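You operate a simulated robot arm through the tools that you are given. There is no shell and no other tool. Be economical: measure what you need, move in short steps, check, and stop when the job is done.

Carry out the task below with a simulated robot arm. There is one attempt and no reset: what you move stays moved.

JOB
Put things in order on the glue end of the long bench. At the end: the clear bag (marked "ELBOWS") from the glue end of the long bench stands where the red lens box stood; the grey can (marked "PRIMER") from the glue end of the long bench stands where the yellow tape measure stood; the red lens box from the glue end of the long bench stands where the grey can stood; the yellow tape measure stands on top of the orange levelling block; whatever was shut is shut again. Leave all else as you found it, and nothing knocked over.
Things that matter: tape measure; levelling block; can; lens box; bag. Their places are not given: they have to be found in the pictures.

Only the result counts: the job must be done as asked and must still hold three seconds after the hand-in. Knocking over, shifting, dropping, spilling or breaking anything else fails it.

ROBOT AND FRAMES
A 6-joint arm with a two-finger parallel gripper, fixed in place. Base frame: the origin is at the foot of the arm, x ahead of it, y to its left, z up; the work surface is at about z = 900. Units: mm, degrees, N and s.
With the tool pointing down near the work surface it reaches from about 240 to 660 mm from the base axis. Its first joint turns from -66.0 to 66.0 degrees. Payload 2.9 kg.
The tool frame sits at the grasp point between the pads (the TCP): z along the fingers, y along the line on which they close. The tips reach 30 mm beyond it. Largest opening 110 mm; finger width 20, thickness 10; the body of the gripper, 48 by 112 mm, starts 55 mm behind the TCP.
Orientation is told as [roll, pitch, yaw] about the base's x, y, z axes, in that order, counted from this pose: with the fingers straight down and closing along the base's y, the tool's x points along the base's -x, its y along +y and its z along -z.

CONTROLS
- The arm moves only by the tool step_arm. Its argument "motion" is a list of rows, each an object (a shift or turn left out is 0, a gripper value left out holds the last) with "xyz": the shift along the tool's x, y, z in mm, a list of three; "dr": the turn, a rotation vector about the tool's x, y, z in degrees, a list of three; "fingers": the opening in per cent of the stroke, from 0 (shut) to 100 (fully open). In form: [{"xyz": [x, y, z], "dr": [rx, ry, rz], "fingers": fingers}, ...]. A call has 1 to 12 rows; each row is the pose to reach, as a shift and turn from the pose commanded when the call began, along the tool's axes at that moment. A row lasts 0.2 s, in which the tool goes at most 50 mm and 8.6 degrees; a call with a longer step from one row to the next is refused whole, and so is a gripper value outside its range. Where a pose cannot be reached the arm comes as near as it can. A force on the tool above 40 N (or 10 N above the force at the start of the call, whichever is more), or a blocked arm, ends the call early, and 0.2 s more pass. The fingers move at their own pace (about 108 mm/s each) and stop on an object; they squeeze with about 24 N. The grip force told is the motor's: it shows also when the fingers shut on nothing. Time passes only in rows, and 0.2 s behind the last, so rows that repeat a pose let the fingers close. It gives the time, the measured TCP pose, the force on the tool (base axes), the opening and the grip force at its end, in the units of the frame above (readings bear some noise).
- Cameras (640 x 400 px; columns grow to the right, rows downward): "scene" is fixed at [81.1, 430.7, 1388.4]; the picture's right is [-0.73, -0.68, 0.00], its down [-0.28, 0.30, -0.91] and it looks along [0.62, -0.67, -0.41] (base axes); focal length 369 px, centre (320, 200). "wrist" rides on the gripper at [-36, 0, -57] in the tool frame; the picture's right is [0.00, -1.00, 0.00], its down [0.97, 0.00, -0.24] and it looks along [0.24, 0.00, 0.97] (tool axes); focal length 218 px, centre (320, 200).
- snapshot(camera): a new picture of that camera. It takes no simulated time.
- measure_at(camera, pixels): there is no depth. For up to 12 entries [column, row, z] of the newest picture of that camera ("zoom" is the newest enlarged one), the place [x, y] in the base frame at which the ray of that pixel passes the height z, good to about 2 mm, but the place of the scene camera against the robot may be out by one fixed shift of up to 18 mm in any direction. It takes no simulated time.
- zoom(camera, box): a new picture of the part [left, top, right, bottom] of that camera's present view, enlarged. It takes no simulated time.
- hand_in(): hands the job in; it is judged then, once.

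Keep the steps short. Do not move on a guess: measure, check each grasp and each placing, and mend mistakes. In all there are 80 turns and 54 pictures (those below and enlarged ones count). Leave the gripper open and the arm clear of the work at the hand-in unless told otherwise, and finish with a single line.

The tools are called as a command line: name --argument value ..., lists and objects as JSON in quotes. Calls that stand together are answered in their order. step_arm: Moves the arm, as the interface text tells. Its arguments: {"type":"object","properties":{"motion":{"type":"array","items":{"type":"object","properties":{"xyz":{"type":"array","items":{"type":"number"}},"dr":{"type":"array","items":{"type":"number"}},"fingers":{"type":"number"}}}}},"required":["motion"]} The other tools are called the same way: snapshot (camera) takes a picture; measure_at (camera, pixels) gives the place at which the rays of pixels pass given heights; zoom (camera, box) takes an enlarged picture of a part of a camera's view; hand_in () hands the job in.

At the start:

```text
clock: 0.0
position: [372.8, -268.1, 1219.1]
tcp_rot: [0.0, 0.0, 0.0]
ft_force: [-0.6, -0.8, -0.6]
width: 110.1
grasp_force: 0.1
```

scene: 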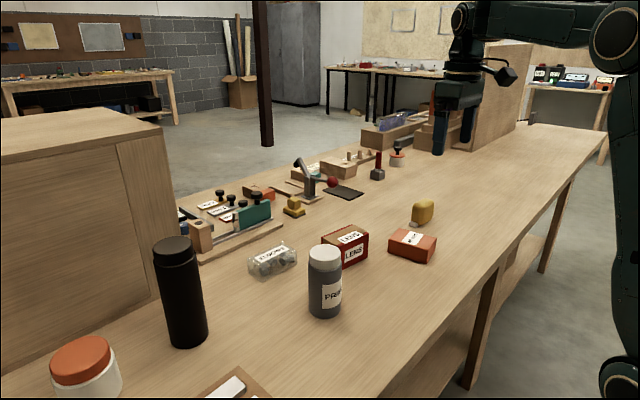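
wrist: 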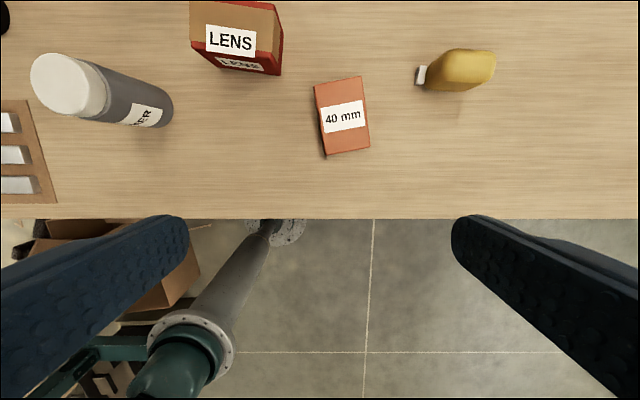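

I'll measure the items visible in the wrist picture first: the can (70,85 / 165,110), lens box (235,40), block (342,118) and tape (460,70). I'll also zoom in on the scene.

measure_at --camera "wrist" --pixels '[[70, 85, 1000], [165, 110, 900], [314, 85, 930], [361, 76, 930], [370, 149, 930], [326, 155, 900], [282, 75, 900], [223, 70, 900], [494, 55, 940], [416, 82, 910], [455, 90, 900], [320, 218, 900]]'

zoom --camera "scene" --box '[230, 180, 460, 330]'

```text
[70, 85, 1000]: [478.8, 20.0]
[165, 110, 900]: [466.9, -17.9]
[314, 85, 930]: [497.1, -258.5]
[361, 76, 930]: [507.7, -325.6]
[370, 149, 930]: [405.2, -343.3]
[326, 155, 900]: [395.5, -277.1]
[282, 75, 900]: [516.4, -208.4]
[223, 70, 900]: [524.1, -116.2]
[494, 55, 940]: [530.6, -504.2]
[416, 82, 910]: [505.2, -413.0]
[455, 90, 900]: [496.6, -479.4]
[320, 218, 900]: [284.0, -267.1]
```

```text
2.67 times, centred on (345, 255) of scene
```

zoom: 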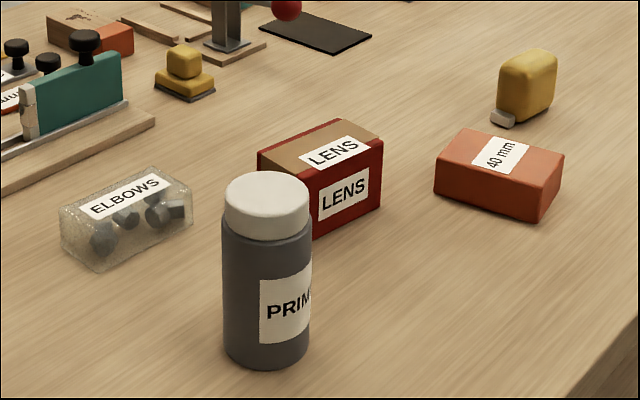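

The four main items are clear. The bag is just outside the wrist view, so I'll move the arm forward and left at this height to look straight down on the group.

step_arm --motion '[{"xyz": [-38, 25, 0]}, {"xyz": [-75, 50, 0]}, {"xyz": [-112, 75, 0]}, {"xyz": [-150, 100, 0]}, {"xyz": [-150, 100, 0]}]'

snapshot --camera "wrist"

measure_at --camera "scene" --pixels '[[272, 270, 900], [325, 315, 900]]'

```text
clock: 1.2
position: [522.6, -168.0, 1217.5]
tcp_rot: [0.0, 0.0, 0.0]
ft_force: [0.2, 0.4, -0.2]
width: 110.0
grasp_force: 0.0
```

```text
50 pictures are left
```

wrist: 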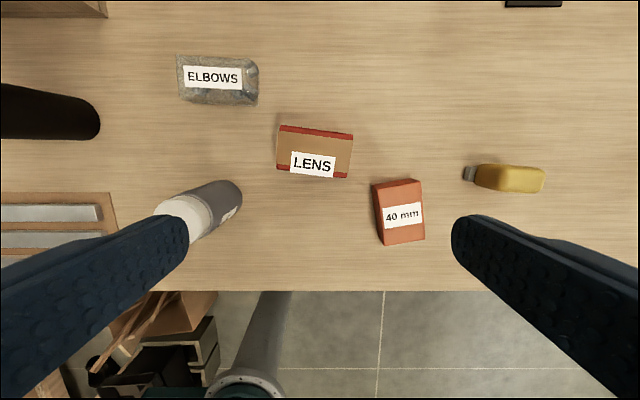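

```text
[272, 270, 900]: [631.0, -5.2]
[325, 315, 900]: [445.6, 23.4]
```

All five items are in view now. I'll zoom in on the bag, box and can, and on the block and tape, to measure them.

zoom --camera "wrist" --box '[150, 40, 390, 250]'

measure_at --camera "wrist" --pixels '[[177, 56, 930], [258, 64, 930], [257, 105, 900], [179, 98, 930], [281, 125, 970], [353, 133, 970], [347, 178, 970], [276, 171, 970], [241, 195, 900], [229, 182, 900], [186, 215, 1000]]'

measure_at --camera "wrist" --pixels '[[371, 186, 900], [376, 187, 940], [418, 179, 940], [425, 239, 940], [385, 245, 940], [463, 172, 900], [476, 180, 910], [545, 168, 950], [543, 191, 950], [480, 165, 950], [480, 186, 950]]'

zoom --camera "wrist" --box '[360, 140, 560, 265]'

```text
1.90 times, centred on (270, 145) of wrist
```

zoom: 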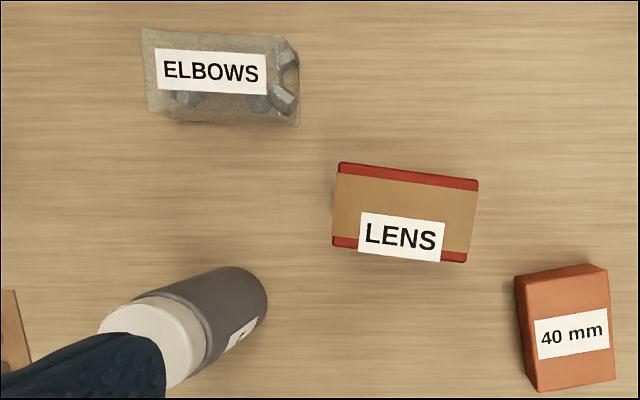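

```text
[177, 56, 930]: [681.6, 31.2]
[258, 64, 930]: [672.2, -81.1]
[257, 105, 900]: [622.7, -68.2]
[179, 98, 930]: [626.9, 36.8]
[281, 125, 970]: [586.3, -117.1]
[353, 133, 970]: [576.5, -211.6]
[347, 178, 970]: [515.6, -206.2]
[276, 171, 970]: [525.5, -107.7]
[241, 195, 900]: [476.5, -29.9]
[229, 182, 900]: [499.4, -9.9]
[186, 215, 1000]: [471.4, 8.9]
```

```text
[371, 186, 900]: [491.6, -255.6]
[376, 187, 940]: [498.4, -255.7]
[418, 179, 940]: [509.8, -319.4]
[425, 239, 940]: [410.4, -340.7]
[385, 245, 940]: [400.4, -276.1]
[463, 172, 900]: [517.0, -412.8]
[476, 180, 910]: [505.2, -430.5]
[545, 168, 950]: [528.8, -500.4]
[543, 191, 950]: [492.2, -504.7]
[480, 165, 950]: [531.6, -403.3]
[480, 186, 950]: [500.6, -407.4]
```

```text
3.20 times, centred on (460, 202) of wrist
```

zoom: 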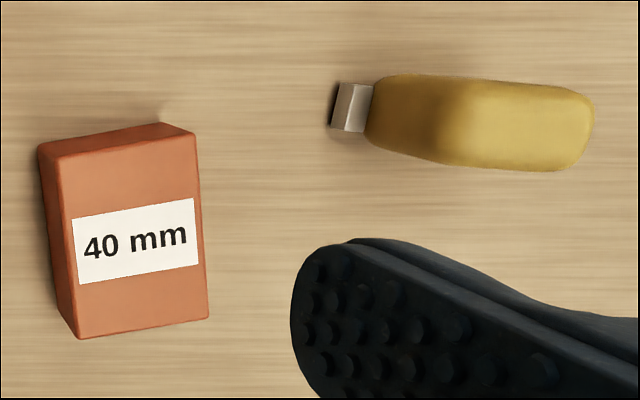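

The tape is near the edge of reach, so I'll go closer over it to measure it well. I'll lower to z 1100, which is still above everything here.

step_arm --motion '[{"xyz": [7, -39, 19]}, {"xyz": [14, -77, 39]}, {"xyz": [21, -116, 58]}, {"xyz": [28, -155, 78]}, {"xyz": [35, -193, 97]}, {"xyz": [42, -232, 117]}, {"xyz": [42, -232, 117]}]'

snapshot --camera "wrist"

```text
clock: 2.8
position: [480.0, -399.0, 1102.0]
tcp_rot: [0.0, 0.0, 0.0]
ft_force: [-0.3, -0.6, -0.5]
width: 109.9
grasp_force: 0.0
```

```text
47 pictures are left
```

wrist: 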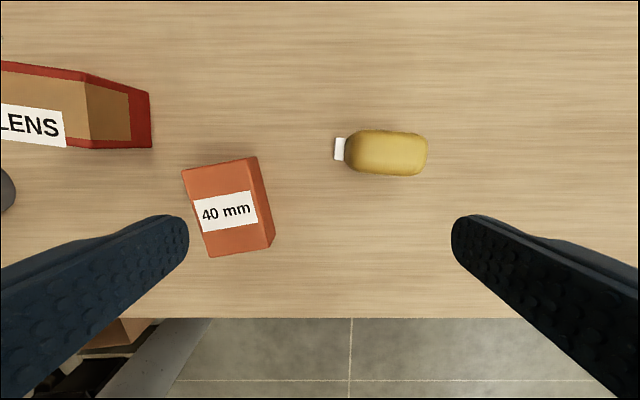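

zoom --camera "wrist" --box '[170, 110, 440, 275]'

measure_at --camera "wrist" --pixels '[[334, 137, 900], [334, 160, 900], [428, 135, 950], [428, 170, 950], [428, 153, 970], [375, 130, 960], [375, 175, 960], [350, 135, 960]]'

```text
2.37 times, centred on (305, 192) of wrist
```

zoom: 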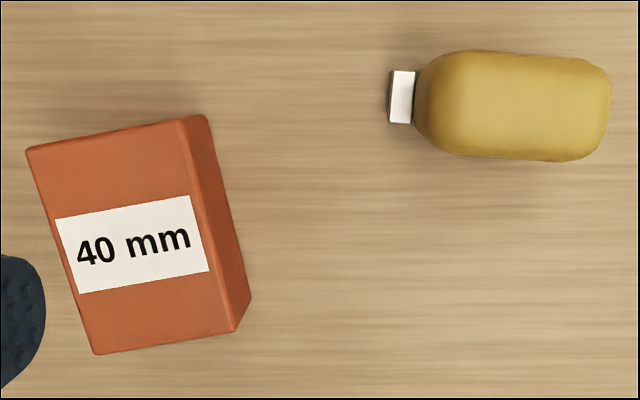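

```text
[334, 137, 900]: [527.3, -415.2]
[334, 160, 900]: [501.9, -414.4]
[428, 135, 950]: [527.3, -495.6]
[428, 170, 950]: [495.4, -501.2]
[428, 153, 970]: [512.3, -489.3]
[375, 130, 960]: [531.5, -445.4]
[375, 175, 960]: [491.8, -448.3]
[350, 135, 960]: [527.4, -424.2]
```

measure_at --camera "zoom" --pixels '[[205, 116, 900], [250, 297, 900], [183, 119, 940], [234, 332, 940], [95, 355, 940], [26, 149, 940], [183, 119, 935], [234, 332, 935]]'

```text
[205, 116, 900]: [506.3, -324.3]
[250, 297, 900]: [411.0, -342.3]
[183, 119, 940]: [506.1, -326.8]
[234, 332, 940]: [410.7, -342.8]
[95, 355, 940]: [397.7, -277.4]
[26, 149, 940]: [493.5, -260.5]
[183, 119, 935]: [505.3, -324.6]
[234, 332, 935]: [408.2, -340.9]
```

The block's top sits at z≈940 (40 mm tall), centred at (452,-302) with its long axis at +9.8°. The tape body runs from about y -425 to -495 at x≈512, and is about 40 mm thick. Next I'll turn the gripper -92.7° in yaw above the tape so the fingers close across its thickness, and see whether the reach is enough.

step_arm --motion '[{"xyz": [-3, -5, 0], "dr": [0, 0, 8.43]}, {"xyz": [-6, -10, 0], "dr": [0, 0, 16.85]}, {"xyz": [-9, -16, 0], "dr": [0, 0, 25.3]}, {"xyz": [-12, -21, 0], "dr": [0, 0, 33.7]}, {"xyz": [-15, -27, 0], "dr": [0, 0, 42.1]}, {"xyz": [-18, -32, 0], "dr": [0, 0, 50.6]}, {"xyz": [-20, -37, 0], "dr": [0, 0, 59]}, {"xyz": [-23, -43, 0], "dr": [0, 0, 67.4]}, {"xyz": [-26, -48, 0], "dr": [0, 0, 75.8]}, {"xyz": [-29, -54, 0], "dr": [0, 0, 84.3]}, {"xyz": [-32, -59, 0], "dr": [0, 0, 92.7]}, {"xyz": [-32, -59, 0], "dr": [0, 0, 92.7]}]'

snapshot --camera "wrist"

```text
clock: 5.4
position: [482.2, -425.3, 1085.5]
tcp_rot: [0.0, 0.0, -92.9]
ft_force: [0.4, -0.3, 1.4]
width: 109.8
grasp_force: 0.1
out of reach, approached as far as the arm can: row 3, 4, 5, 6, 7, 8, 9, 10, 11, 12
```

```text
45 pictures are left
```

wrist: 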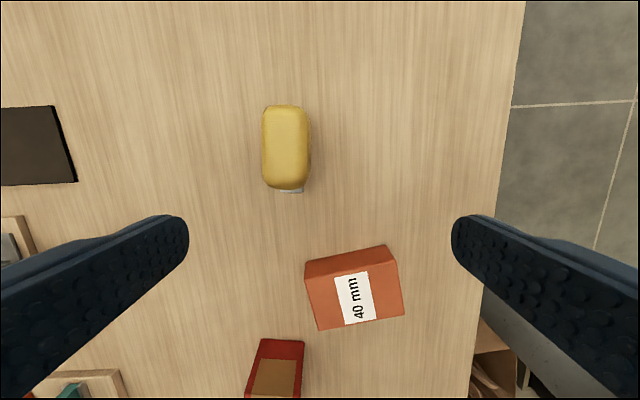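

The reach ends at a radius of about 643 mm here. I'll lean the fingers outward (-y) about the closing axis, so the tape still gets gripped flat, and go down a little to see what the reach becomes.

step_arm --motion '[{"xyz": [0, 0, 16], "dr": [0, -6, 0]}, {"xyz": [0, 0, 32], "dr": [0, -12, 0]}, {"xyz": [0, 0, 48], "dr": [0, -18, 0]}, {"xyz": [0, 0, 60], "dr": [0, -22, 0]}, {"xyz": [0, 0, 60], "dr": [0, -22, 0]}, {"xyz": [0, 0, 60], "dr": [0, -22, 0]}]'

```text
clock: 6.8
position: [487.5, -421.1, 1035.0]
tcp_rot: [-1.4, -20.5, -92.6]
ft_force: [0.0, -0.2, -0.9]
width: 110.1
grasp_force: 0.1
out of reach, approached as far as the arm can: row 1, 2, 4, 5, 6
```

The lean is correct, but the reply is ambiguous about which pose the commands count from. I'll send a zero shift to check.

step_arm --motion '[{"xyz": [0, 0, 0]}]'

```text
clock: 7.2
position: [488.6, -421.4, 1035.1]
tcp_rot: [-1.3, -20.5, -92.7]
ft_force: [-0.2, 0.6, 0.6]
width: 109.9
grasp_force: 0.1
```

The commands count from the pose actually reached. Now I'll try going down and outward toward (512,-458,990) with this lean.

step_arm --motion '[{"xyz": [-9, 13, 27]}, {"xyz": [-18, 25.7, 54.8]}, {"xyz": [-18, 25.7, 54.8]}]'

```text
clock: 8.0
position: [487.7, -422.9, 1038.5]
tcp_rot: [-1.2, -20.8, -92.7]
ft_force: [1.1, 0.6, 0.3]
width: 109.9
grasp_force: 0.1
out of reach, approached as far as the arm can: row 1, 2, 3
```

Nothing changed. I'll go straight down 60 mm at the same xy to see whether height is the limit.

step_arm --motion '[{"xyz": [10, 0, 28]}, {"xyz": [21, 0, 56]}, {"xyz": [21, 0, 56]}]'

```text
clock: 8.8
position: [494.5, -413.9, 1036.7]
tcp_rot: [-1.3, -20.7, -92.7]
ft_force: [-0.4, 0.1, -0.6]
width: 110.1
grasp_force: 0.1
out of reach, approached as far as the arm can: row 1, 2, 3
```

With the lean it can't go down, so this is a joint limit and not arm length. I'll undo the lean and go down to about z 1000 vertical to see how the reach behaves there.

step_arm --motion '[{"xyz": [4, -1, 10], "dr": [0, 7, 0]}, {"xyz": [8, -2, 22], "dr": [0, 14, 0]}, {"xyz": [13, -4, 34.6], "dr": [0, 20.7, 0]}, {"xyz": [13, -4, 34.6], "dr": [0, 20.7, 0]}]'

```text
clock: 9.8
position: [489.2, -414.4, 997.4]
tcp_rot: [0.0, -1.3, -92.7]
ft_force: [0.7, 0.3, 0.0]
width: 109.9
grasp_force: 0.0
```

step_arm --motion '[{"xyz": [-12, 11, 0], "dr": [0, 1.3, 0]}, {"xyz": [-25, 23, 0], "dr": [0, 1.3, 0]}, {"xyz": [-25, 23, 0], "dr": [0, 1.3, 0]}]'

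```text
clock: 10.6
position: [505.6, -435.6, 996.2]
tcp_rot: [0.0, -0.1, -92.7]
ft_force: [-0.1, 0.2, 0.5]
width: 110.1
grasp_force: 0.2
out of reach, approached as far as the arm can: row 2, 3
```

Straight down, the reach grows as I go lower (about 667 mm at z 996, so roughly 676 at z 935). I can take the tape near its inner end, at y≈-437. I'll descend to z 937 with open fingers astride the tape.

step_arm --motion '[{"xyz": [0, 0, 20]}, {"xyz": [-1, 3, 40]}, {"xyz": [-1.2, 5.4, 59]}, {"xyz": [-1.2, 5.4, 59]}]'

snapshot --camera "wrist"

```text
clock: 11.6
position: [512.1, -436.4, 936.5]
tcp_rot: [0.1, -0.1, -92.7]
ft_force: [-0.4, 0.3, 0.0]
width: 109.9
grasp_force: 0.2
```

```text
44 pictures are left
```

wrist: 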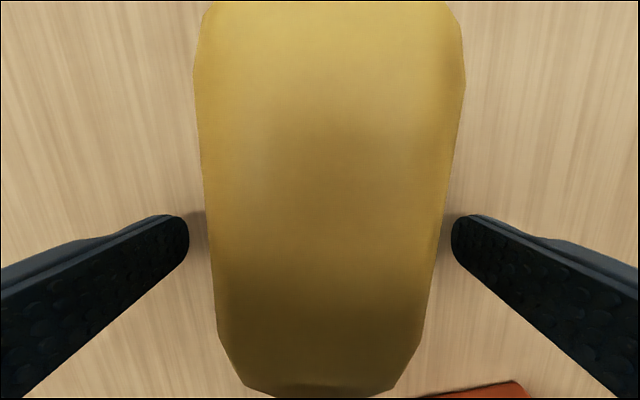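

The fingers are astride the tape with clearance on both sides. Closing.

step_arm --motion '[{"fingers": 0}, {"fingers": 0}, {"fingers": 0}, {"fingers": 0}]'

```text
clock: 12.6
position: [511.4, -437.0, 935.6]
tcp_rot: [-0.1, -0.1, -92.7]
ft_force: [-0.6, -0.1, -0.4]
width: 39.8
grasp_force: 24.4
```

The tape is held with a width of 39.8 mm. I'll lift it, easing it inward to +y so it stays within reach.

step_arm --motion '[{"xyz": [1, 0, -8]}, {"xyz": [8, 0, -35]}, {"xyz": [25, -8, -65]}, {"xyz": [45, -20, -95]}, {"xyz": [60, -30, -110]}, {"xyz": [60, -30, -110]}]'

snapshot --camera "scene"

```text
clock: 14.0
position: [484.5, -373.5, 1047.8]
tcp_rot: [0.0, 0.0, -92.7]
ft_force: [0.0, -0.5, -0.1]
width: 0.0
grasp_force: 23.7
```

```text
43 pictures are left
```

scene: 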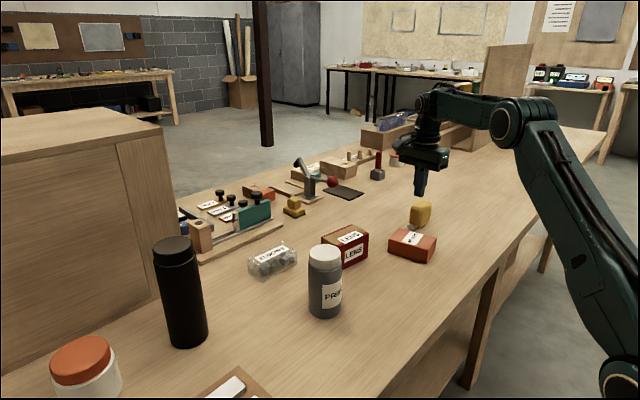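

The fingers slipped off: width is 0 and the tape is still on the bench. I'll zoom in to see how it sits now.

zoom --camera "scene" --box '[380, 180, 480, 270]'

snapshot --camera "wrist"

```text
4.44 times, centred on (430, 225) of scene
```

zoom: 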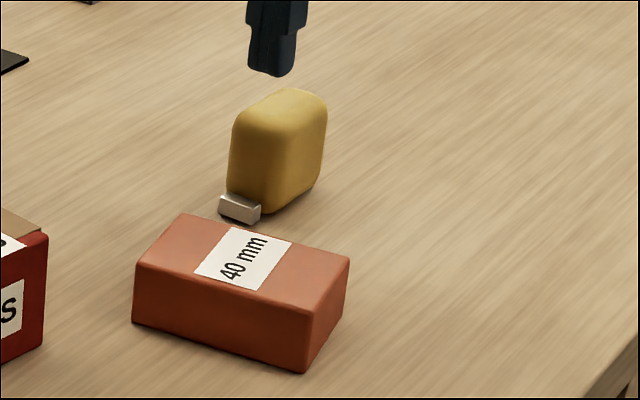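

```text
41 pictures are left
```

wrist: 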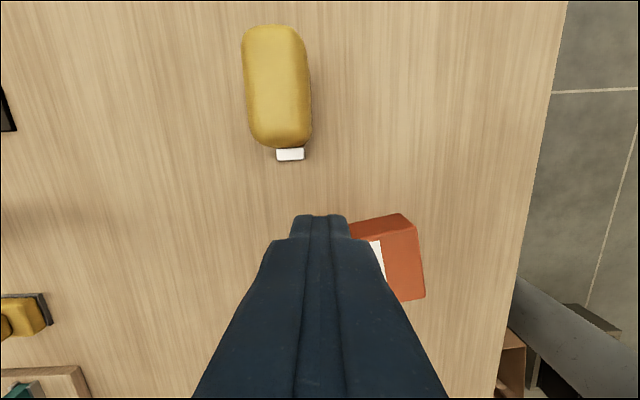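

measure_at --camera "wrist" --pixels '[[276, 161, 900], [304, 161, 900], [276, 149, 910], [252, 130, 950], [312, 130, 950], [243, 40, 950], [303, 40, 950], [270, 25, 957], [285, 148, 930]]'

```text
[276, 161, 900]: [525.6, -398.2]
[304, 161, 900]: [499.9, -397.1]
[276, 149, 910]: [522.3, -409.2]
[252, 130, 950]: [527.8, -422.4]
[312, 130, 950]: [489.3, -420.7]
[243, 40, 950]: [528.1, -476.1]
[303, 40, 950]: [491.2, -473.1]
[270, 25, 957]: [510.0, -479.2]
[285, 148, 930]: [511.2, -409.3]
```

The tape slid about 16 mm inward and is still upright. Its body centre is now at about (510,-444), which I can reach. The first grip was too near the rounded end. I'll reopen and go down over the centre.

step_arm --motion '[{"xyz": [0, 0, 0], "fingers": 90}, {"xyz": [-28, 10, 20], "fingers": 90}, {"xyz": [-55, 21, 48]}, {"xyz": [-58, 23, 70]}, {"xyz": [-64, 26, 95]}, {"xyz": [-68, 28.7, 112.5]}, {"xyz": [-68, 28.7, 112.5]}]'

snapshot --camera "wrist"

```text
clock: 15.6
position: [509.6, -444.4, 932.7]
tcp_rot: [0.0, 0.0, -92.7]
ft_force: [-0.7, 0.2, -0.3]
width: 99.0
grasp_force: 0.0
```

```text
40 pictures are left
```

wrist: 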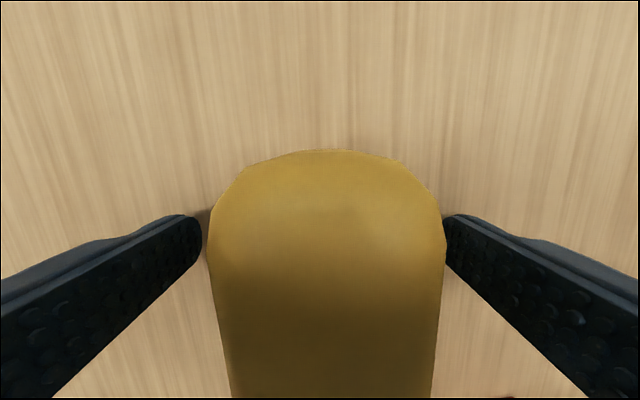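

The tape's outer end is at row 150, which matches y≈-480, so the pads are at its middle. Closing.

step_arm --motion '[{"fingers": 0}, {"fingers": 0}, {"fingers": 0}, {"fingers": 0}, {"fingers": 0}]'

step_arm --motion '[{"xyz": [0, 0, -5]}, {"xyz": [2, 0, -10]}, {"xyz": [4, -2, -18]}, {"xyz": [4, -2, -18]}]'

zoom --camera "scene" --box '[380, 160, 480, 270]'

```text
clock: 16.8
position: [511.1, -445.1, 933.0]
tcp_rot: [0.0, -0.1, -92.7]
ft_force: [-0.9, -0.2, 0.1]
width: 39.8
grasp_force: 23.5
```

```text
clock: 17.8
position: [509.6, -440.1, 951.8]
tcp_rot: [0.0, 0.0, -92.8]
ft_force: [-1.3, 0.6, -2.6]
width: 40.1
grasp_force: 24.0
```

```text
3.64 times, centred on (430, 215) of scene
```

zoom: 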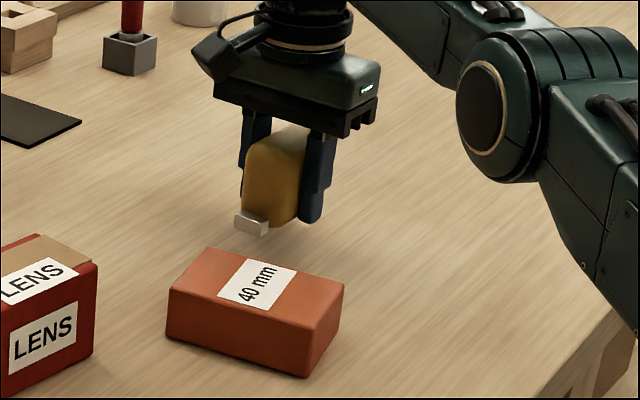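

The tape is held level and hangs freely. Lifting on, gently.

step_arm --motion '[{"xyz": [4, -2, -12]}, {"xyz": [10, -5, -26]}, {"xyz": [18, -10, -42]}, {"xyz": [28, -16, -58]}, {"xyz": [43, -25, -74]}, {"xyz": [58, -33, -88]}, {"xyz": [58, -33, -88]}]'

```text
clock: 19.4
position: [480.0, -379.6, 1043.4]
tcp_rot: [0.0, 0.0, -92.6]
ft_force: [1.0, -0.1, -3.5]
width: 40.0
grasp_force: 23.6
```

Still held (width 40.0). Turning +102.5° to line up with the block's long axis while moving over the block centre, at the same height.

step_arm --motion '[{"xyz": [6, -2, 0], "dr": [0, 0, -8.54]}, {"xyz": [13, -5, 0], "dr": [0, 0, -17.08]}, {"xyz": [19, -7, 0], "dr": [0, 0, -25.6]}, {"xyz": [26, -9, 0], "dr": [0, 0, -34.2]}, {"xyz": [32, -12, 0], "dr": [0, 0, -42.7]}, {"xyz": [38, -14, 0], "dr": [0, 0, -51.2]}, {"xyz": [45, -17, 0], "dr": [0, 0, -59.8]}, {"xyz": [51, -19, 0], "dr": [0, 0, -68.3]}, {"xyz": [58, -21, 0], "dr": [0, 0, -76.9]}, {"xyz": [64, -24, 0], "dr": [0, 0, -85.4]}, {"xyz": [70, -26, 0], "dr": [0, 0, -93.9]}, {"xyz": [76.8, -28.6, 0], "dr": [0, 0, -102.4]}]'

snapshot --camera "wrist"

zoom --camera "scene" --box '[360, 130, 480, 270]'

```text
clock: 22.0
position: [452.7, -302.4, 1041.7]
tcp_rot: [0.0, 0.0, 9.8]
ft_force: [-0.5, -0.5, -2.9]
width: 40.2
grasp_force: 23.9
```

```text
38 pictures are left
```

wrist: 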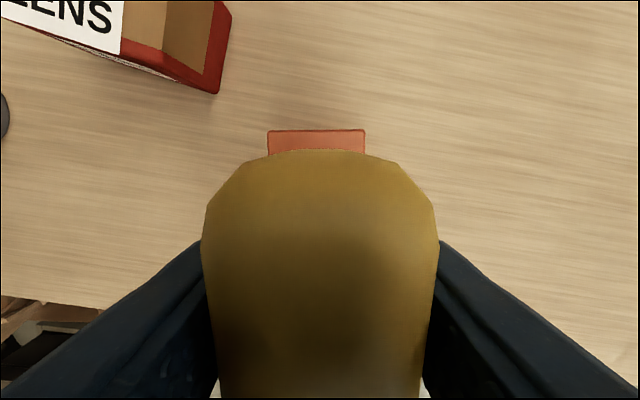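

```text
2.86 times, centred on (420, 200) of scene
```

zoom: 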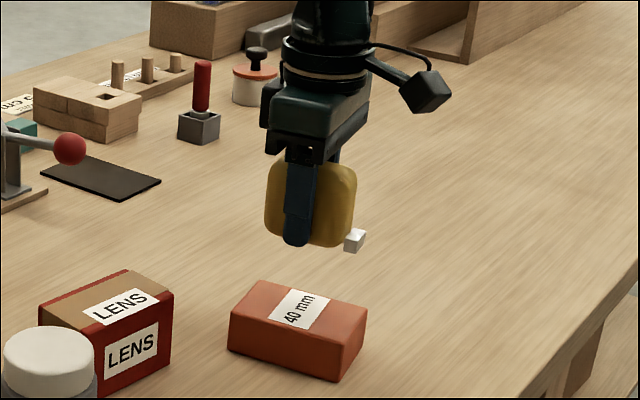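

The tape is lined up with the block; the block's far edge is level and centred at column 316. Lowering toward contact, expected at TCP z≈973.

step_arm --motion '[{"xyz": [0, 0, 25]}, {"xyz": [0, 0, 45]}, {"xyz": [0, 0, 58]}, {"xyz": [0, 0, 64]}, {"xyz": [0, 0, 67]}, {"xyz": [0, 0, 67]}]'

zoom --camera "scene" --box '[360, 170, 480, 270]'

```text
clock: 23.4
position: [453.7, -302.4, 973.0]
tcp_rot: [-0.1, 0.0, 9.6]
ft_force: [-1.0, 0.6, 0.9]
width: 39.9
grasp_force: 24.1
```

```text
4.00 times, centred on (420, 220) of scene
```

zoom: 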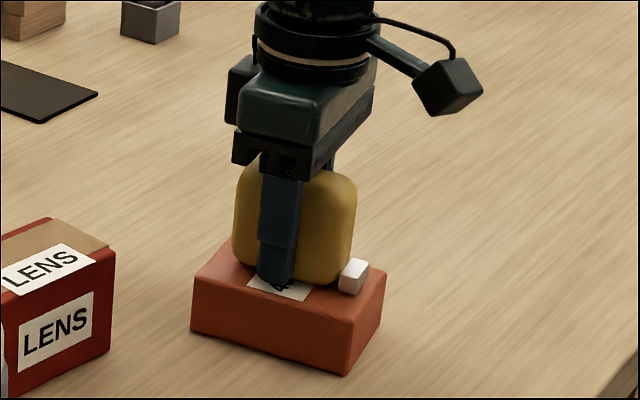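

The force went from about -3 to +0.9, so it's resting on the block. Opening, then straight up.

step_arm --motion '[{"fingers": 70}, {"fingers": 70}, {"fingers": 70}, {"xyz": [0, 0, -30]}, {"xyz": [0, 0, -70]}, {"xyz": [0, 0, -110]}, {"xyz": [0, 0, -110]}]'

zoom --camera "scene" --box '[360, 170, 480, 270]'

snapshot --camera "wrist"

```text
clock: 25.0
position: [454.6, -303.9, 1084.0]
tcp_rot: [0.0, 0.0, 9.7]
ft_force: [-0.2, 0.2, 0.5]
width: 77.2
grasp_force: 0.0
```

```text
4.00 times, centred on (420, 220) of scene
```

zoom: 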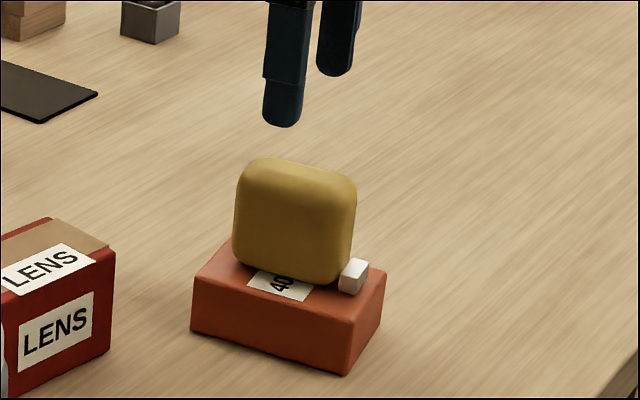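

```text
34 pictures are left
```

wrist: 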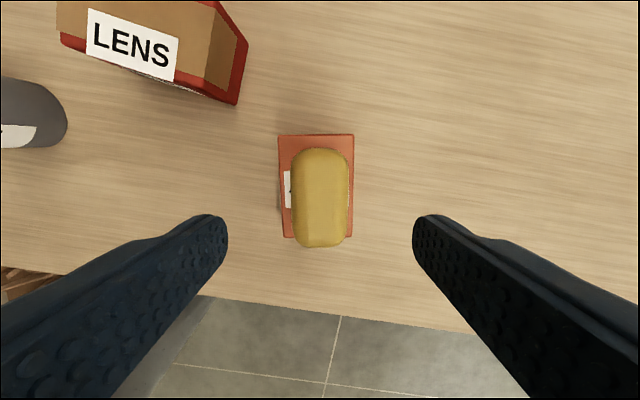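

The tape stands on the block. Next is the can: I'll rise to z 1150, straighten the yaw and move over it to measure.

step_arm --motion '[{"xyz": [0, 0, -30], "dr": [0, 0, 4]}, {"xyz": [-2, 20, -66], "dr": [0, 0, 9.7]}, {"xyz": [-8, 65, -66], "dr": [0, 0, 9.7]}, {"xyz": [-14, 110, -66], "dr": [0, 0, 9.7]}, {"xyz": [-19, 156, -66], "dr": [0, 0, 9.7]}, {"xyz": [-24, 202, -66], "dr": [0, 0, 9.7]}, {"xyz": [-29, 246, -66], "dr": [0, 0, 9.7]}, {"xyz": [-34, 288.5, -66], "dr": [0, 0, 9.7]}, {"xyz": [-34, 288.5, -66], "dr": [0, 0, 9.7]}]'

snapshot --camera "wrist"

```text
clock: 27.0
position: [437.0, -13.2, 1150.6]
tcp_rot: [0.0, 0.0, 0.0]
ft_force: [0.4, 0.4, 0.7]
width: 77.0
grasp_force: 0.1
```

```text
33 pictures are left
```

wrist: 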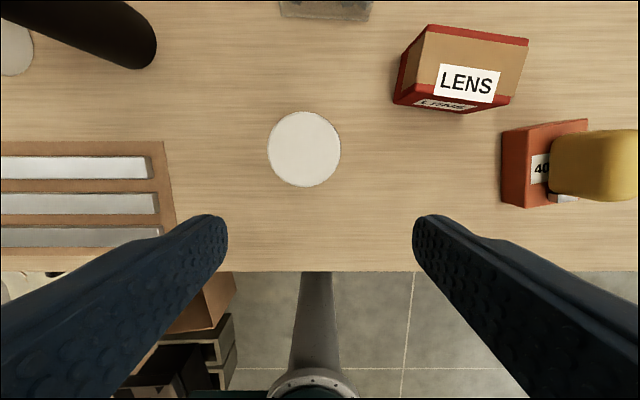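

measure_at --camera "wrist" --pixels '[[304, 149, 1000], [304, 149, 1020], [267, 149, 1010], [341, 149, 1010], [304, 112, 1010], [304, 187, 1010], [403, 80, 900], [391, 100, 900], [512, 100, 900], [424, 24, 970], [528, 40, 970], [517, 97, 970]]'

measure_at --camera "scene" --pixels '[[325, 255, 1010], [325, 246, 1010], [325, 247, 1020], [310, 309, 900], [341, 309, 900]]'

```text
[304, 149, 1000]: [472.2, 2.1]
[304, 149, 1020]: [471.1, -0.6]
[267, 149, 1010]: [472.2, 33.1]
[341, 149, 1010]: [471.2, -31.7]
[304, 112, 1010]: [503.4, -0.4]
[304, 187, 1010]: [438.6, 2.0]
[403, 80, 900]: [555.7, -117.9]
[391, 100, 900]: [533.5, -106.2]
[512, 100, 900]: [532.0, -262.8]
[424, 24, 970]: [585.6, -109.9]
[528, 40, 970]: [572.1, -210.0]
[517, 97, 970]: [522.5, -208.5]
```

```text
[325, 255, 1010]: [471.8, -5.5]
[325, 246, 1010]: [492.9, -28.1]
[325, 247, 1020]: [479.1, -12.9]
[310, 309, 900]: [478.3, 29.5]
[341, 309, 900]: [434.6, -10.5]
```

The can's centre is at (471.5,0.5), about 62 mm across, with its top at z≈1017. The tape's place at (511,-458) is 686 mm out, so before lifting the can I'll test that reach empty. I'll turn to yaw -42 (closing tangentially) and then lean outward.

step_arm --motion '[{"xyz": [-3, -40, 0], "dr": [0, 0, 4]}, {"xyz": [-6, -80, 0], "dr": [0, 0, 8]}, {"xyz": [-9, -120, 0], "dr": [0, 0, 12]}, {"xyz": [-12, -160, 0], "dr": [0, 0, 16]}, {"xyz": [-15, -203, 10], "dr": [0, 0, 20]}, {"xyz": [-18, -245, 20], "dr": [0, 0, 24]}, {"xyz": [-21, -287, 30], "dr": [0, 0, 28]}, {"xyz": [-24, -329, 45], "dr": [0, 0, 32]}, {"xyz": [-28, -370, 65], "dr": [0, 0, 37]}, {"xyz": [-33, -407, 90], "dr": [0, 0, 42]}, {"xyz": [-33, -407, 90], "dr": [0, 0, 42]}]'

step_arm --motion '[{"xyz": [0, 0, 25], "dr": [0, -4, 0]}, {"xyz": [-5, 0, 55], "dr": [0, -8, 0]}, {"xyz": [-10, 0, 80], "dr": [0, -8, 0]}, {"xyz": [-20, 0, 85], "dr": [0, -8, 0]}, {"xyz": [-20, 0, 85], "dr": [0, -8, 0]}]'

```text
clock: 29.4
position: [471.5, -420.4, 1059.6]
tcp_rot: [0.0, -0.1, -42.1]
ft_force: [0.2, -0.1, 1.1]
width: 77.1
grasp_force: 0.1
```

```text
clock: 30.6
position: [486.2, -434.0, 974.9]
tcp_rot: [0.0, -8.0, -42.0]
ft_force: [-1.0, -0.4, 0.4]
width: 76.9
grasp_force: 0.1
```

So far (486,-434,975) with an 8° lean is reachable. Pushing another 35 mm outward to the target itself.

step_arm --motion '[{"xyz": [-12, 0, 1.7]}, {"xyz": [-24, -1, 3.4]}, {"xyz": [-34.3, -1.2, 4.8]}, {"xyz": [-34.3, -1.2, 4.8]}]'

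```text
clock: 31.6
position: [511.9, -455.5, 974.4]
tcp_rot: [0.1, -8.1, -42.0]
ft_force: [0.2, -0.2, -0.4]
width: 77.0
grasp_force: 0.1
```

With an 8° lean the target is reachable at z≈974. I'll retreat up and inward, then go back over the can with the same lean and yaw 0.

step_arm --motion '[{"xyz": [10, 1, -23]}, {"xyz": [19, 1, -46]}, {"xyz": [28, 1, -70]}, {"xyz": [37.5, 1, -100]}, {"xyz": [37.5, 1, -100]}]'

step_arm --motion '[{"xyz": [30, 29, -7], "dr": [-0.6, 0, -4]}, {"xyz": [60, 59, -14], "dr": [-1.2, 0, -8.3]}, {"xyz": [90, 88, -22], "dr": [-1.7, 0, -12.5]}, {"xyz": [120, 118, -29], "dr": [-2.3, 0, -16.6]}, {"xyz": [150, 147, -36], "dr": [-2.9, 0, -20.8]}, {"xyz": [180, 177, -43], "dr": [-3.5, 0, -25]}, {"xyz": [210, 206, -50], "dr": [-4.1, 0, -29]}, {"xyz": [240, 236, -58], "dr": [-4.6, 0, -33.3]}, {"xyz": [270, 265, -65], "dr": [-5.2, 0, -37.4]}, {"xyz": [297, 294, -72], "dr": [-5.8, 0, -41.6], "fingers": 90}, {"xyz": [297, 294, -72], "dr": [-5.8, 0, -41.6], "fingers": 90}]'

snapshot --camera "wrist"

```text
clock: 32.8
position: [475.3, -420.9, 1068.7]
tcp_rot: [0.1, -8.0, -42.1]
ft_force: [0.1, -0.5, 0.2]
width: 77.0
grasp_force: 0.1
```

```text
clock: 35.2
position: [443.2, 1.2, 1100.6]
tcp_rot: [0.1, -8.0, 0.0]
ft_force: [0.7, 0.4, -0.3]
width: 99.0
grasp_force: 0.0
```

```text
32 pictures are left
```

wrist: 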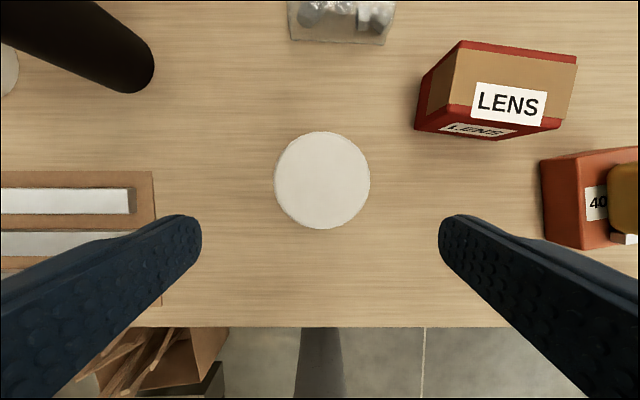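

measure_at --camera "wrist" --pixels '[[322, 180, 1017], [274, 180, 1017], [371, 180, 1017]]'

step_arm --motion '[{"xyz": [-5, 0, 30]}, {"xyz": [-9.6, -0.5, 60]}, {"xyz": [-9.6, -0.7, 90]}, {"xyz": [-9.6, -0.7, 115]}, {"xyz": [-9.6, -0.7, 132]}, {"xyz": [-9.6, -0.7, 132]}]'

zoom --camera "scene" --box '[240, 170, 440, 340]'

```text
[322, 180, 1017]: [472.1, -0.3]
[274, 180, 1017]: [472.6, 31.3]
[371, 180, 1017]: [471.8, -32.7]
```

```text
clock: 36.4
position: [475.4, 0.7, 980.7]
tcp_rot: [0.0, -8.7, 0.0]
ft_force: [0.0, 0.2, 8.5]
width: 99.0
grasp_force: 0.0
stopped in row 5: the force on the tool passed its limit (the readings are from after the stop); the commanded pose is now the measured one
```

```text
2.35 times, centred on (340, 255) of scene
```

zoom: 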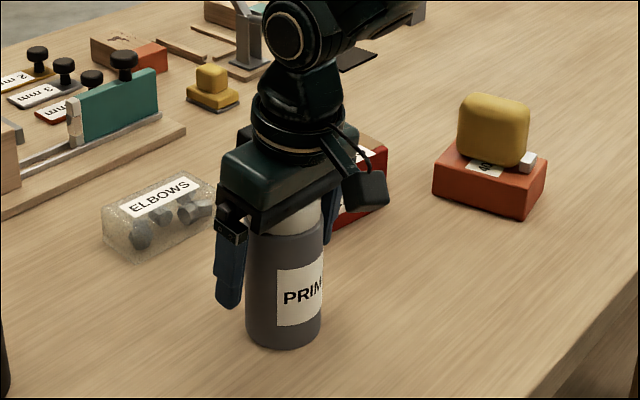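

The gripper body touched the cap, so the can is taller than I thought, with its top at about z 1028. It still stands upright. I'll back off 6 mm, centre on it and close.

step_arm --motion '[{"xyz": [0, 0, -6], "dr": [0, 0.6, 0]}, {"xyz": [2.5, -0.5, -6], "dr": [0, 0.6, 0]}, {"xyz": [2.5, -0.5, -6], "dr": [0, 0.6, 0]}]'

step_arm --motion '[{"fingers": 0}, {"fingers": 0}, {"fingers": 0}, {"fingers": 0}]'

```text
clock: 37.2
position: [470.4, 1.0, 985.1]
tcp_rot: [0.0, -7.8, 0.0]
ft_force: [0.2, -0.3, -0.3]
width: 98.9
grasp_force: 0.1
```

```text
clock: 38.2
position: [470.6, 1.2, 985.9]
tcp_rot: [-0.2, -7.9, 0.1]
ft_force: [0.0, -0.9, 0.3]
width: 63.0
grasp_force: 24.2
```

The grip is on, width 63.0. Lifting straight up 119 mm so the can clears the tape on the way.

step_arm --motion '[{"xyz": [-1.4, 0, -10]}, {"xyz": [-5.5, 0, -40]}, {"xyz": [-11, 0, -80]}, {"xyz": [-16.3, 0, -118]}, {"xyz": [-16.3, 0, -118]}]'

snapshot --camera "scene"

```text
clock: 39.4
position: [472.7, 1.3, 1105.0]
tcp_rot: [-0.2, -8.0, 0.0]
ft_force: [-0.2, 0.0, -3.2]
width: 62.7
grasp_force: 23.7
```

```text
30 pictures are left
```

scene: 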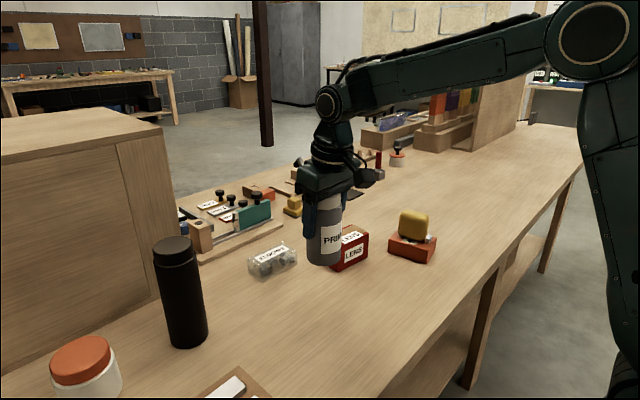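

The can is held upright. Swinging over toward the tape's old place at this height, turning to yaw -42 as I go.

step_arm --motion '[{"xyz": [3.3, -40, -0.5], "dr": [0.6, 0, 4.2]}, {"xyz": [6.5, -80, -0.9], "dr": [1.2, 0, 8.3]}, {"xyz": [9.8, -120, -1.4], "dr": [1.7, 0, 12.5]}, {"xyz": [13, -160, -1.8], "dr": [2.3, 0, 16.6]}, {"xyz": [16.4, -200, -2.3], "dr": [2.9, 0, 20.8]}, {"xyz": [19.6, -240, -2.8], "dr": [3.5, 0, 25]}, {"xyz": [22.9, -280, -3.2], "dr": [4.1, 0, 29.1]}, {"xyz": [26.2, -320, -3.7], "dr": [4.6, 0, 33.3]}, {"xyz": [29.4, -360, -4.1], "dr": [5.2, 0, 37.4]}, {"xyz": [32.7, -401, -4.6], "dr": [5.8, 0, 41.6]}, {"xyz": [32.7, -401, -4.6], "dr": [5.8, 0, 41.6]}]'

```text
clock: 41.8
position: [437.7, -400.8, 1106.1]
tcp_rot: [-0.2, -7.9, -41.9]
ft_force: [0.0, 0.3, -3.1]
width: 62.6
grasp_force: 24.2
```

Still held. Now diagonally out and down to about 3 mm above the bench at (511,-458).

step_arm --motion '[{"xyz": [-22, 1.4, 36]}, {"xyz": [-44.2, 2.8, 72.8]}, {"xyz": [-60, 4.6, 102]}, {"xyz": [-75.5, 6.5, 120]}, {"xyz": [-75.5, 6.5, 128.6]}, {"xyz": [-75.5, 6.5, 128.6]}]'

zoom --camera "scene" --box '[360, 130, 520, 270]'

```text
clock: 43.2
position: [511.6, -457.0, 987.8]
tcp_rot: [-0.1, -7.9, -42.0]
ft_force: [-0.5, 0.2, -2.9]
width: 62.6
grasp_force: 23.9
```

```text
2.86 times, centred on (440, 200) of scene
```

zoom: 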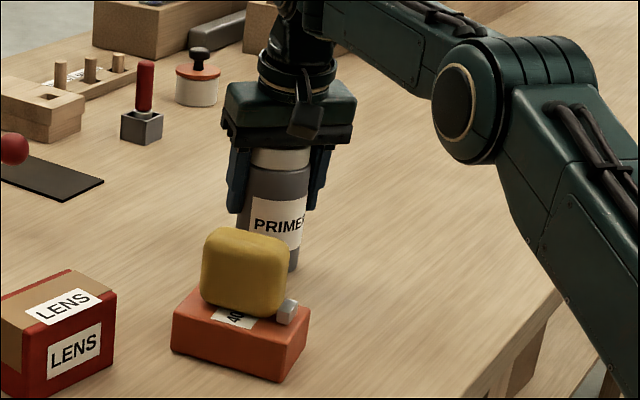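

The can is upright over the place. Lowering the last few millimetres until the force shows contact.

step_arm --motion '[{"xyz": [0.15, 0, 1]}, {"xyz": [0.3, 0, 2]}, {"xyz": [0.4, 0, 3]}, {"xyz": [0.4, 0, 3]}]'

```text
clock: 44.2
position: [510.4, -456.2, 983.9]
tcp_rot: [0.0, -7.9, -42.0]
ft_force: [0.2, 0.6, -3.2]
width: 62.7
grasp_force: 24.4
```

The full weight is still hanging (-3.2 N). A little further.

step_arm --motion '[{"xyz": [0.15, 0, 1]}, {"xyz": [0.3, 0, 2]}, {"xyz": [0.3, 0, 2]}]'

```text
clock: 45.0
position: [512.3, -457.3, 985.0]
tcp_rot: [0.0, -8.1, -42.0]
ft_force: [-3.1, 2.0, 10.3]
width: 62.9
grasp_force: 23.8
```

In contact (+10 N). Easing up 1 mm, opening, and withdrawing along the tool axis.

step_arm --motion '[{"xyz": [-0.1, 0, -0.8]}, {"xyz": [-0.1, 0, -0.8], "fingers": 90}, {"xyz": [-0.1, 0, -0.8], "fingers": 90}, {"xyz": [-0.1, 0, -0.8], "fingers": 90}, {"xyz": [0, 0, -30]}, {"xyz": [0, 0, -70]}, {"xyz": [0, 0, -110]}, {"xyz": [0, 0, -110]}]'

zoom --camera "scene" --box '[360, 110, 520, 270]'

snapshot --camera "wrist"

```text
clock: 46.8
position: [499.5, -447.5, 1091.6]
tcp_rot: [-0.1, -8.0, -41.8]
ft_force: [0.0, -0.3, 0.4]
width: 99.0
grasp_force: 0.1
```

```text
2.50 times, centred on (440, 190) of scene
```

zoom: 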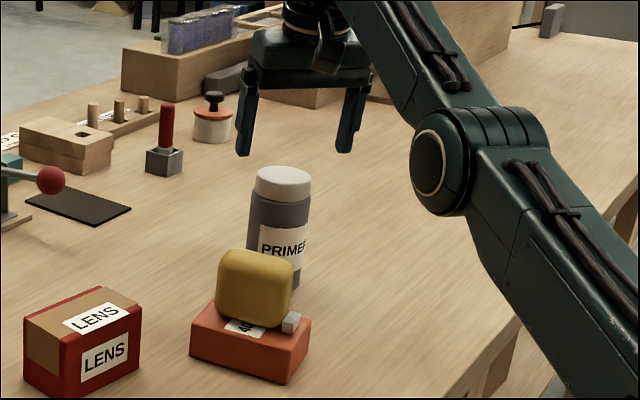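

```text
27 pictures are left
```

wrist: 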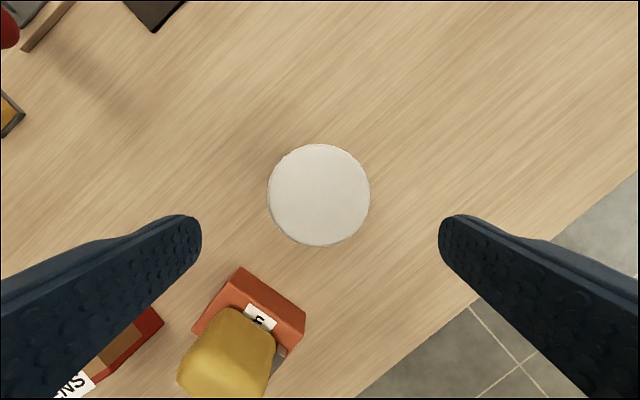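

The can stands upright at its new place. Now the lens box: I'll level the tool and go over it, closing across its short side (yaw≈-96).

measure_at --camera "wrist" --pixels '[[319, 195, 1027], [267, 195, 1027], [371, 195, 1027], [319, 144, 1027], [319, 246, 1027]]'

step_arm --motion '[{"xyz": [20, 16, -25], "dr": [0, 2, 0]}, {"xyz": [45, 36, -54.3], "dr": [0, 4, 0]}, {"xyz": [80, 62, -54.3], "dr": [0, 6, 0]}, {"xyz": [114.2, 89.9, -54.3], "dr": [0, 8, 0]}, {"xyz": [114.2, 89.9, -54.3], "dr": [0, 8, 0]}]'

step_arm --motion '[{"xyz": [7, 22, 5], "dr": [0, 0, 7.7]}, {"xyz": [14, 45, 11], "dr": [0, 0, 15.4]}, {"xyz": [21, 68, 17], "dr": [0, 0, 23.1]}, {"xyz": [28, 90, 22], "dr": [0, 0, 30.8]}, {"xyz": [35, 113, 28], "dr": [0, 0, 38.5]}, {"xyz": [42, 136, 34], "dr": [0, 0, 46.2]}, {"xyz": [48.4, 158.3, 40], "dr": [0, 0, 53.9]}, {"xyz": [48.4, 158.3, 40], "dr": [0, 0, 53.9]}]'

snapshot --camera "wrist"

```text
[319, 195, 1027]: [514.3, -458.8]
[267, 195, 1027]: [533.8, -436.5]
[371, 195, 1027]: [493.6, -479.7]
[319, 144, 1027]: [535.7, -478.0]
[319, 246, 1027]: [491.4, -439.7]
```

```text
clock: 48.0
position: [471.0, -297.6, 1130.6]
tcp_rot: [-0.1, 0.2, -41.9]
ft_force: [-0.4, -1.0, -0.4]
width: 99.0
grasp_force: 0.1
out of reach, approached as far as the arm can: row 1
```

```text
clock: 49.8
position: [547.1, -150.2, 1094.4]
tcp_rot: [-0.1, 0.0, -96.0]
ft_force: [0.0, -0.5, 0.1]
width: 99.0
grasp_force: 0.0
out of reach, approached as far as the arm can: row 5, 6, 7, 8
```

```text
26 pictures are left
```

wrist: 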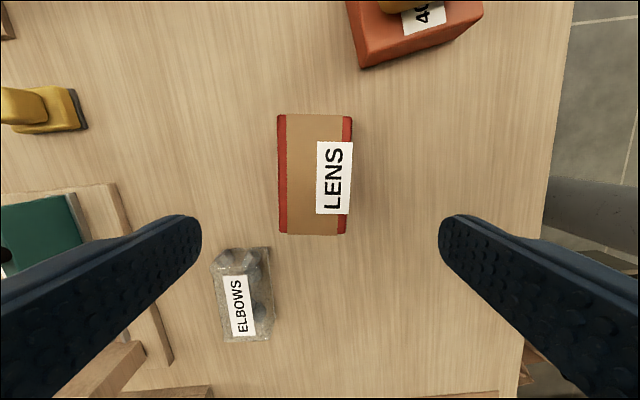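

The box fills pixels (278,115)-(352,235), and the bag is beside it at (243,295). Measuring both from this closer view.

measure_at --camera "wrist" --pixels '[[278, 115, 970], [352, 117, 970], [346, 235, 970], [279, 234, 970], [278, 115, 965], [279, 234, 965], [352, 130, 900], [353, 120, 900], [246, 247, 930], [270, 247, 930], [274, 340, 930], [222, 341, 930]]'

zoom --camera "wrist" --box '[200, 100, 370, 350]'

```text
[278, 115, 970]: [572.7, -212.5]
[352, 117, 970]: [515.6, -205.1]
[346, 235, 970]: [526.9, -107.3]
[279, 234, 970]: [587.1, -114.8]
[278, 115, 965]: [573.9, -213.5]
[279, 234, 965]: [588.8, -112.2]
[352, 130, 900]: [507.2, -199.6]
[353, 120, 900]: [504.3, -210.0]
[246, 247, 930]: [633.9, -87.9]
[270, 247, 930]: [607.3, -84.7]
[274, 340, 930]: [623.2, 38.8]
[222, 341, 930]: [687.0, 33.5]
```

```text
1.60 times, centred on (285, 225) of wrist
```

zoom: 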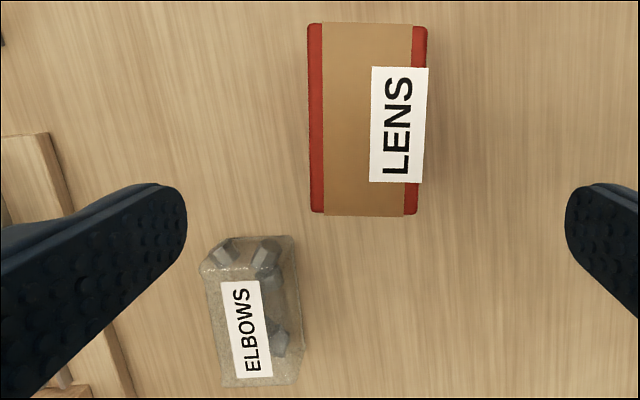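

The box centre is at (550.6,-159.9), axis yaw ≈-97.5°, 59 mm wide. Moving over the centre and down to just above it (z 1012), then checking reach.

step_arm --motion '[{"xyz": [-9.3, 4.5, 20]}, {"xyz": [-9.3, 4.5, 50]}, {"xyz": [-9.3, 4.5, 82]}, {"xyz": [-9.3, 4.5, 82]}]'

snapshot --camera "wrist"

```text
clock: 50.8
position: [569.0, -167.0, 1048.4]
tcp_rot: [-0.2, 0.1, -95.9]
ft_force: [0.4, 0.1, 0.7]
width: 99.1
grasp_force: 0.1
out of reach, approached as far as the arm can: row 1, 2, 3, 4
```

```text
24 pictures are left
```

wrist: 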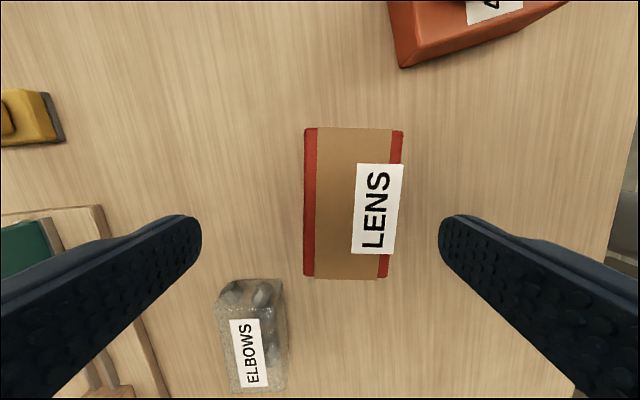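

At this yaw something in the wrist limits me, and descending pushes the tool outward. The bag will also need a closing line near x, so I'll try the opposite yaw (+82.5°). I'll rise and turn through 0.

step_arm --motion '[{"xyz": [2, -5, -15], "dr": [0, 0, -8]}, {"xyz": [4, -10, -30], "dr": [0, 0, -16]}, {"xyz": [6, -15, -40], "dr": [0, 0, -24]}, {"xyz": [7, -18.5, -42], "dr": [0, 0, -32]}, {"xyz": [7, -18.5, -42], "dr": [0, 0, -40]}, {"xyz": [7, -18.5, -42], "dr": [0, 0, -48]}, {"xyz": [7, -18.5, -42], "dr": [0, 0, -56]}, {"xyz": [7, -18.5, -42], "dr": [0, 0, -64]}, {"xyz": [7, -18.5, -42], "dr": [0, 0, -72]}, {"xyz": [7, -18.5, -42], "dr": [0, 0, -80]}, {"xyz": [7, -18.5, -42], "dr": [0, 0, -88.4]}]'

step_arm --motion '[{"dr": [0, 0, -8.2]}, {"dr": [0, 0, -16.4]}, {"dr": [0, 0, -24.6]}, {"dr": [0, 0, -32.8]}, {"dr": [0, 0, -41]}, {"dr": [0, 0, -49.2]}, {"dr": [0, 0, -57.4]}, {"dr": [0, 0, -65.6]}, {"dr": [0, 0, -73.8]}, {"dr": [0, 0, -82]}, {"dr": [0, 0, -90]}, {"dr": [0, 0, -90]}]'

```text
clock: 53.2
position: [552.2, -158.8, 1089.3]
tcp_rot: [0.0, 0.0, -7.4]
ft_force: [0.7, -0.1, -0.4]
width: 99.0
grasp_force: 0.1
```

```text
clock: 55.8
position: [551.5, -157.8, 1089.0]
tcp_rot: [0.0, -0.1, 82.7]
ft_force: [0.0, 0.6, -0.9]
width: 98.9
grasp_force: 0.1
```

Yaw +82.7 works. Moving down to z 1010 to check the alignment.

step_arm --motion '[{"xyz": [2, 0.7, 30]}, {"xyz": [2, 0.7, 60]}, {"xyz": [2, 0.7, 79]}, {"xyz": [2, 0.7, 79]}]'

snapshot --camera "wrist"

```text
clock: 56.8
position: [579.3, -171.0, 1021.9]
tcp_rot: [0.2, 0.0, 82.4]
ft_force: [0.6, -0.1, 0.2]
width: 98.8
grasp_force: 0.0
out of reach, approached as far as the arm can: row 1, 2, 3, 4
```

```text
23 pictures are left
```

wrist: 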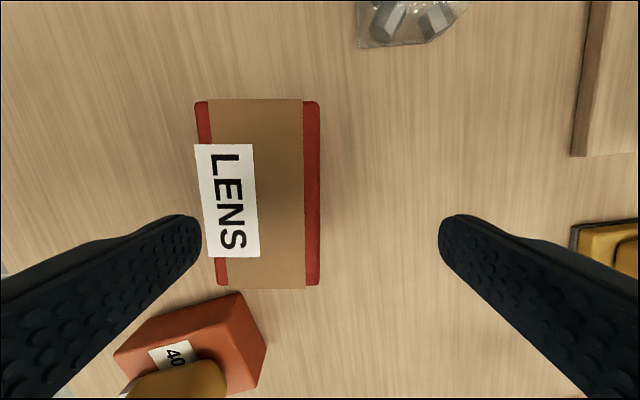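

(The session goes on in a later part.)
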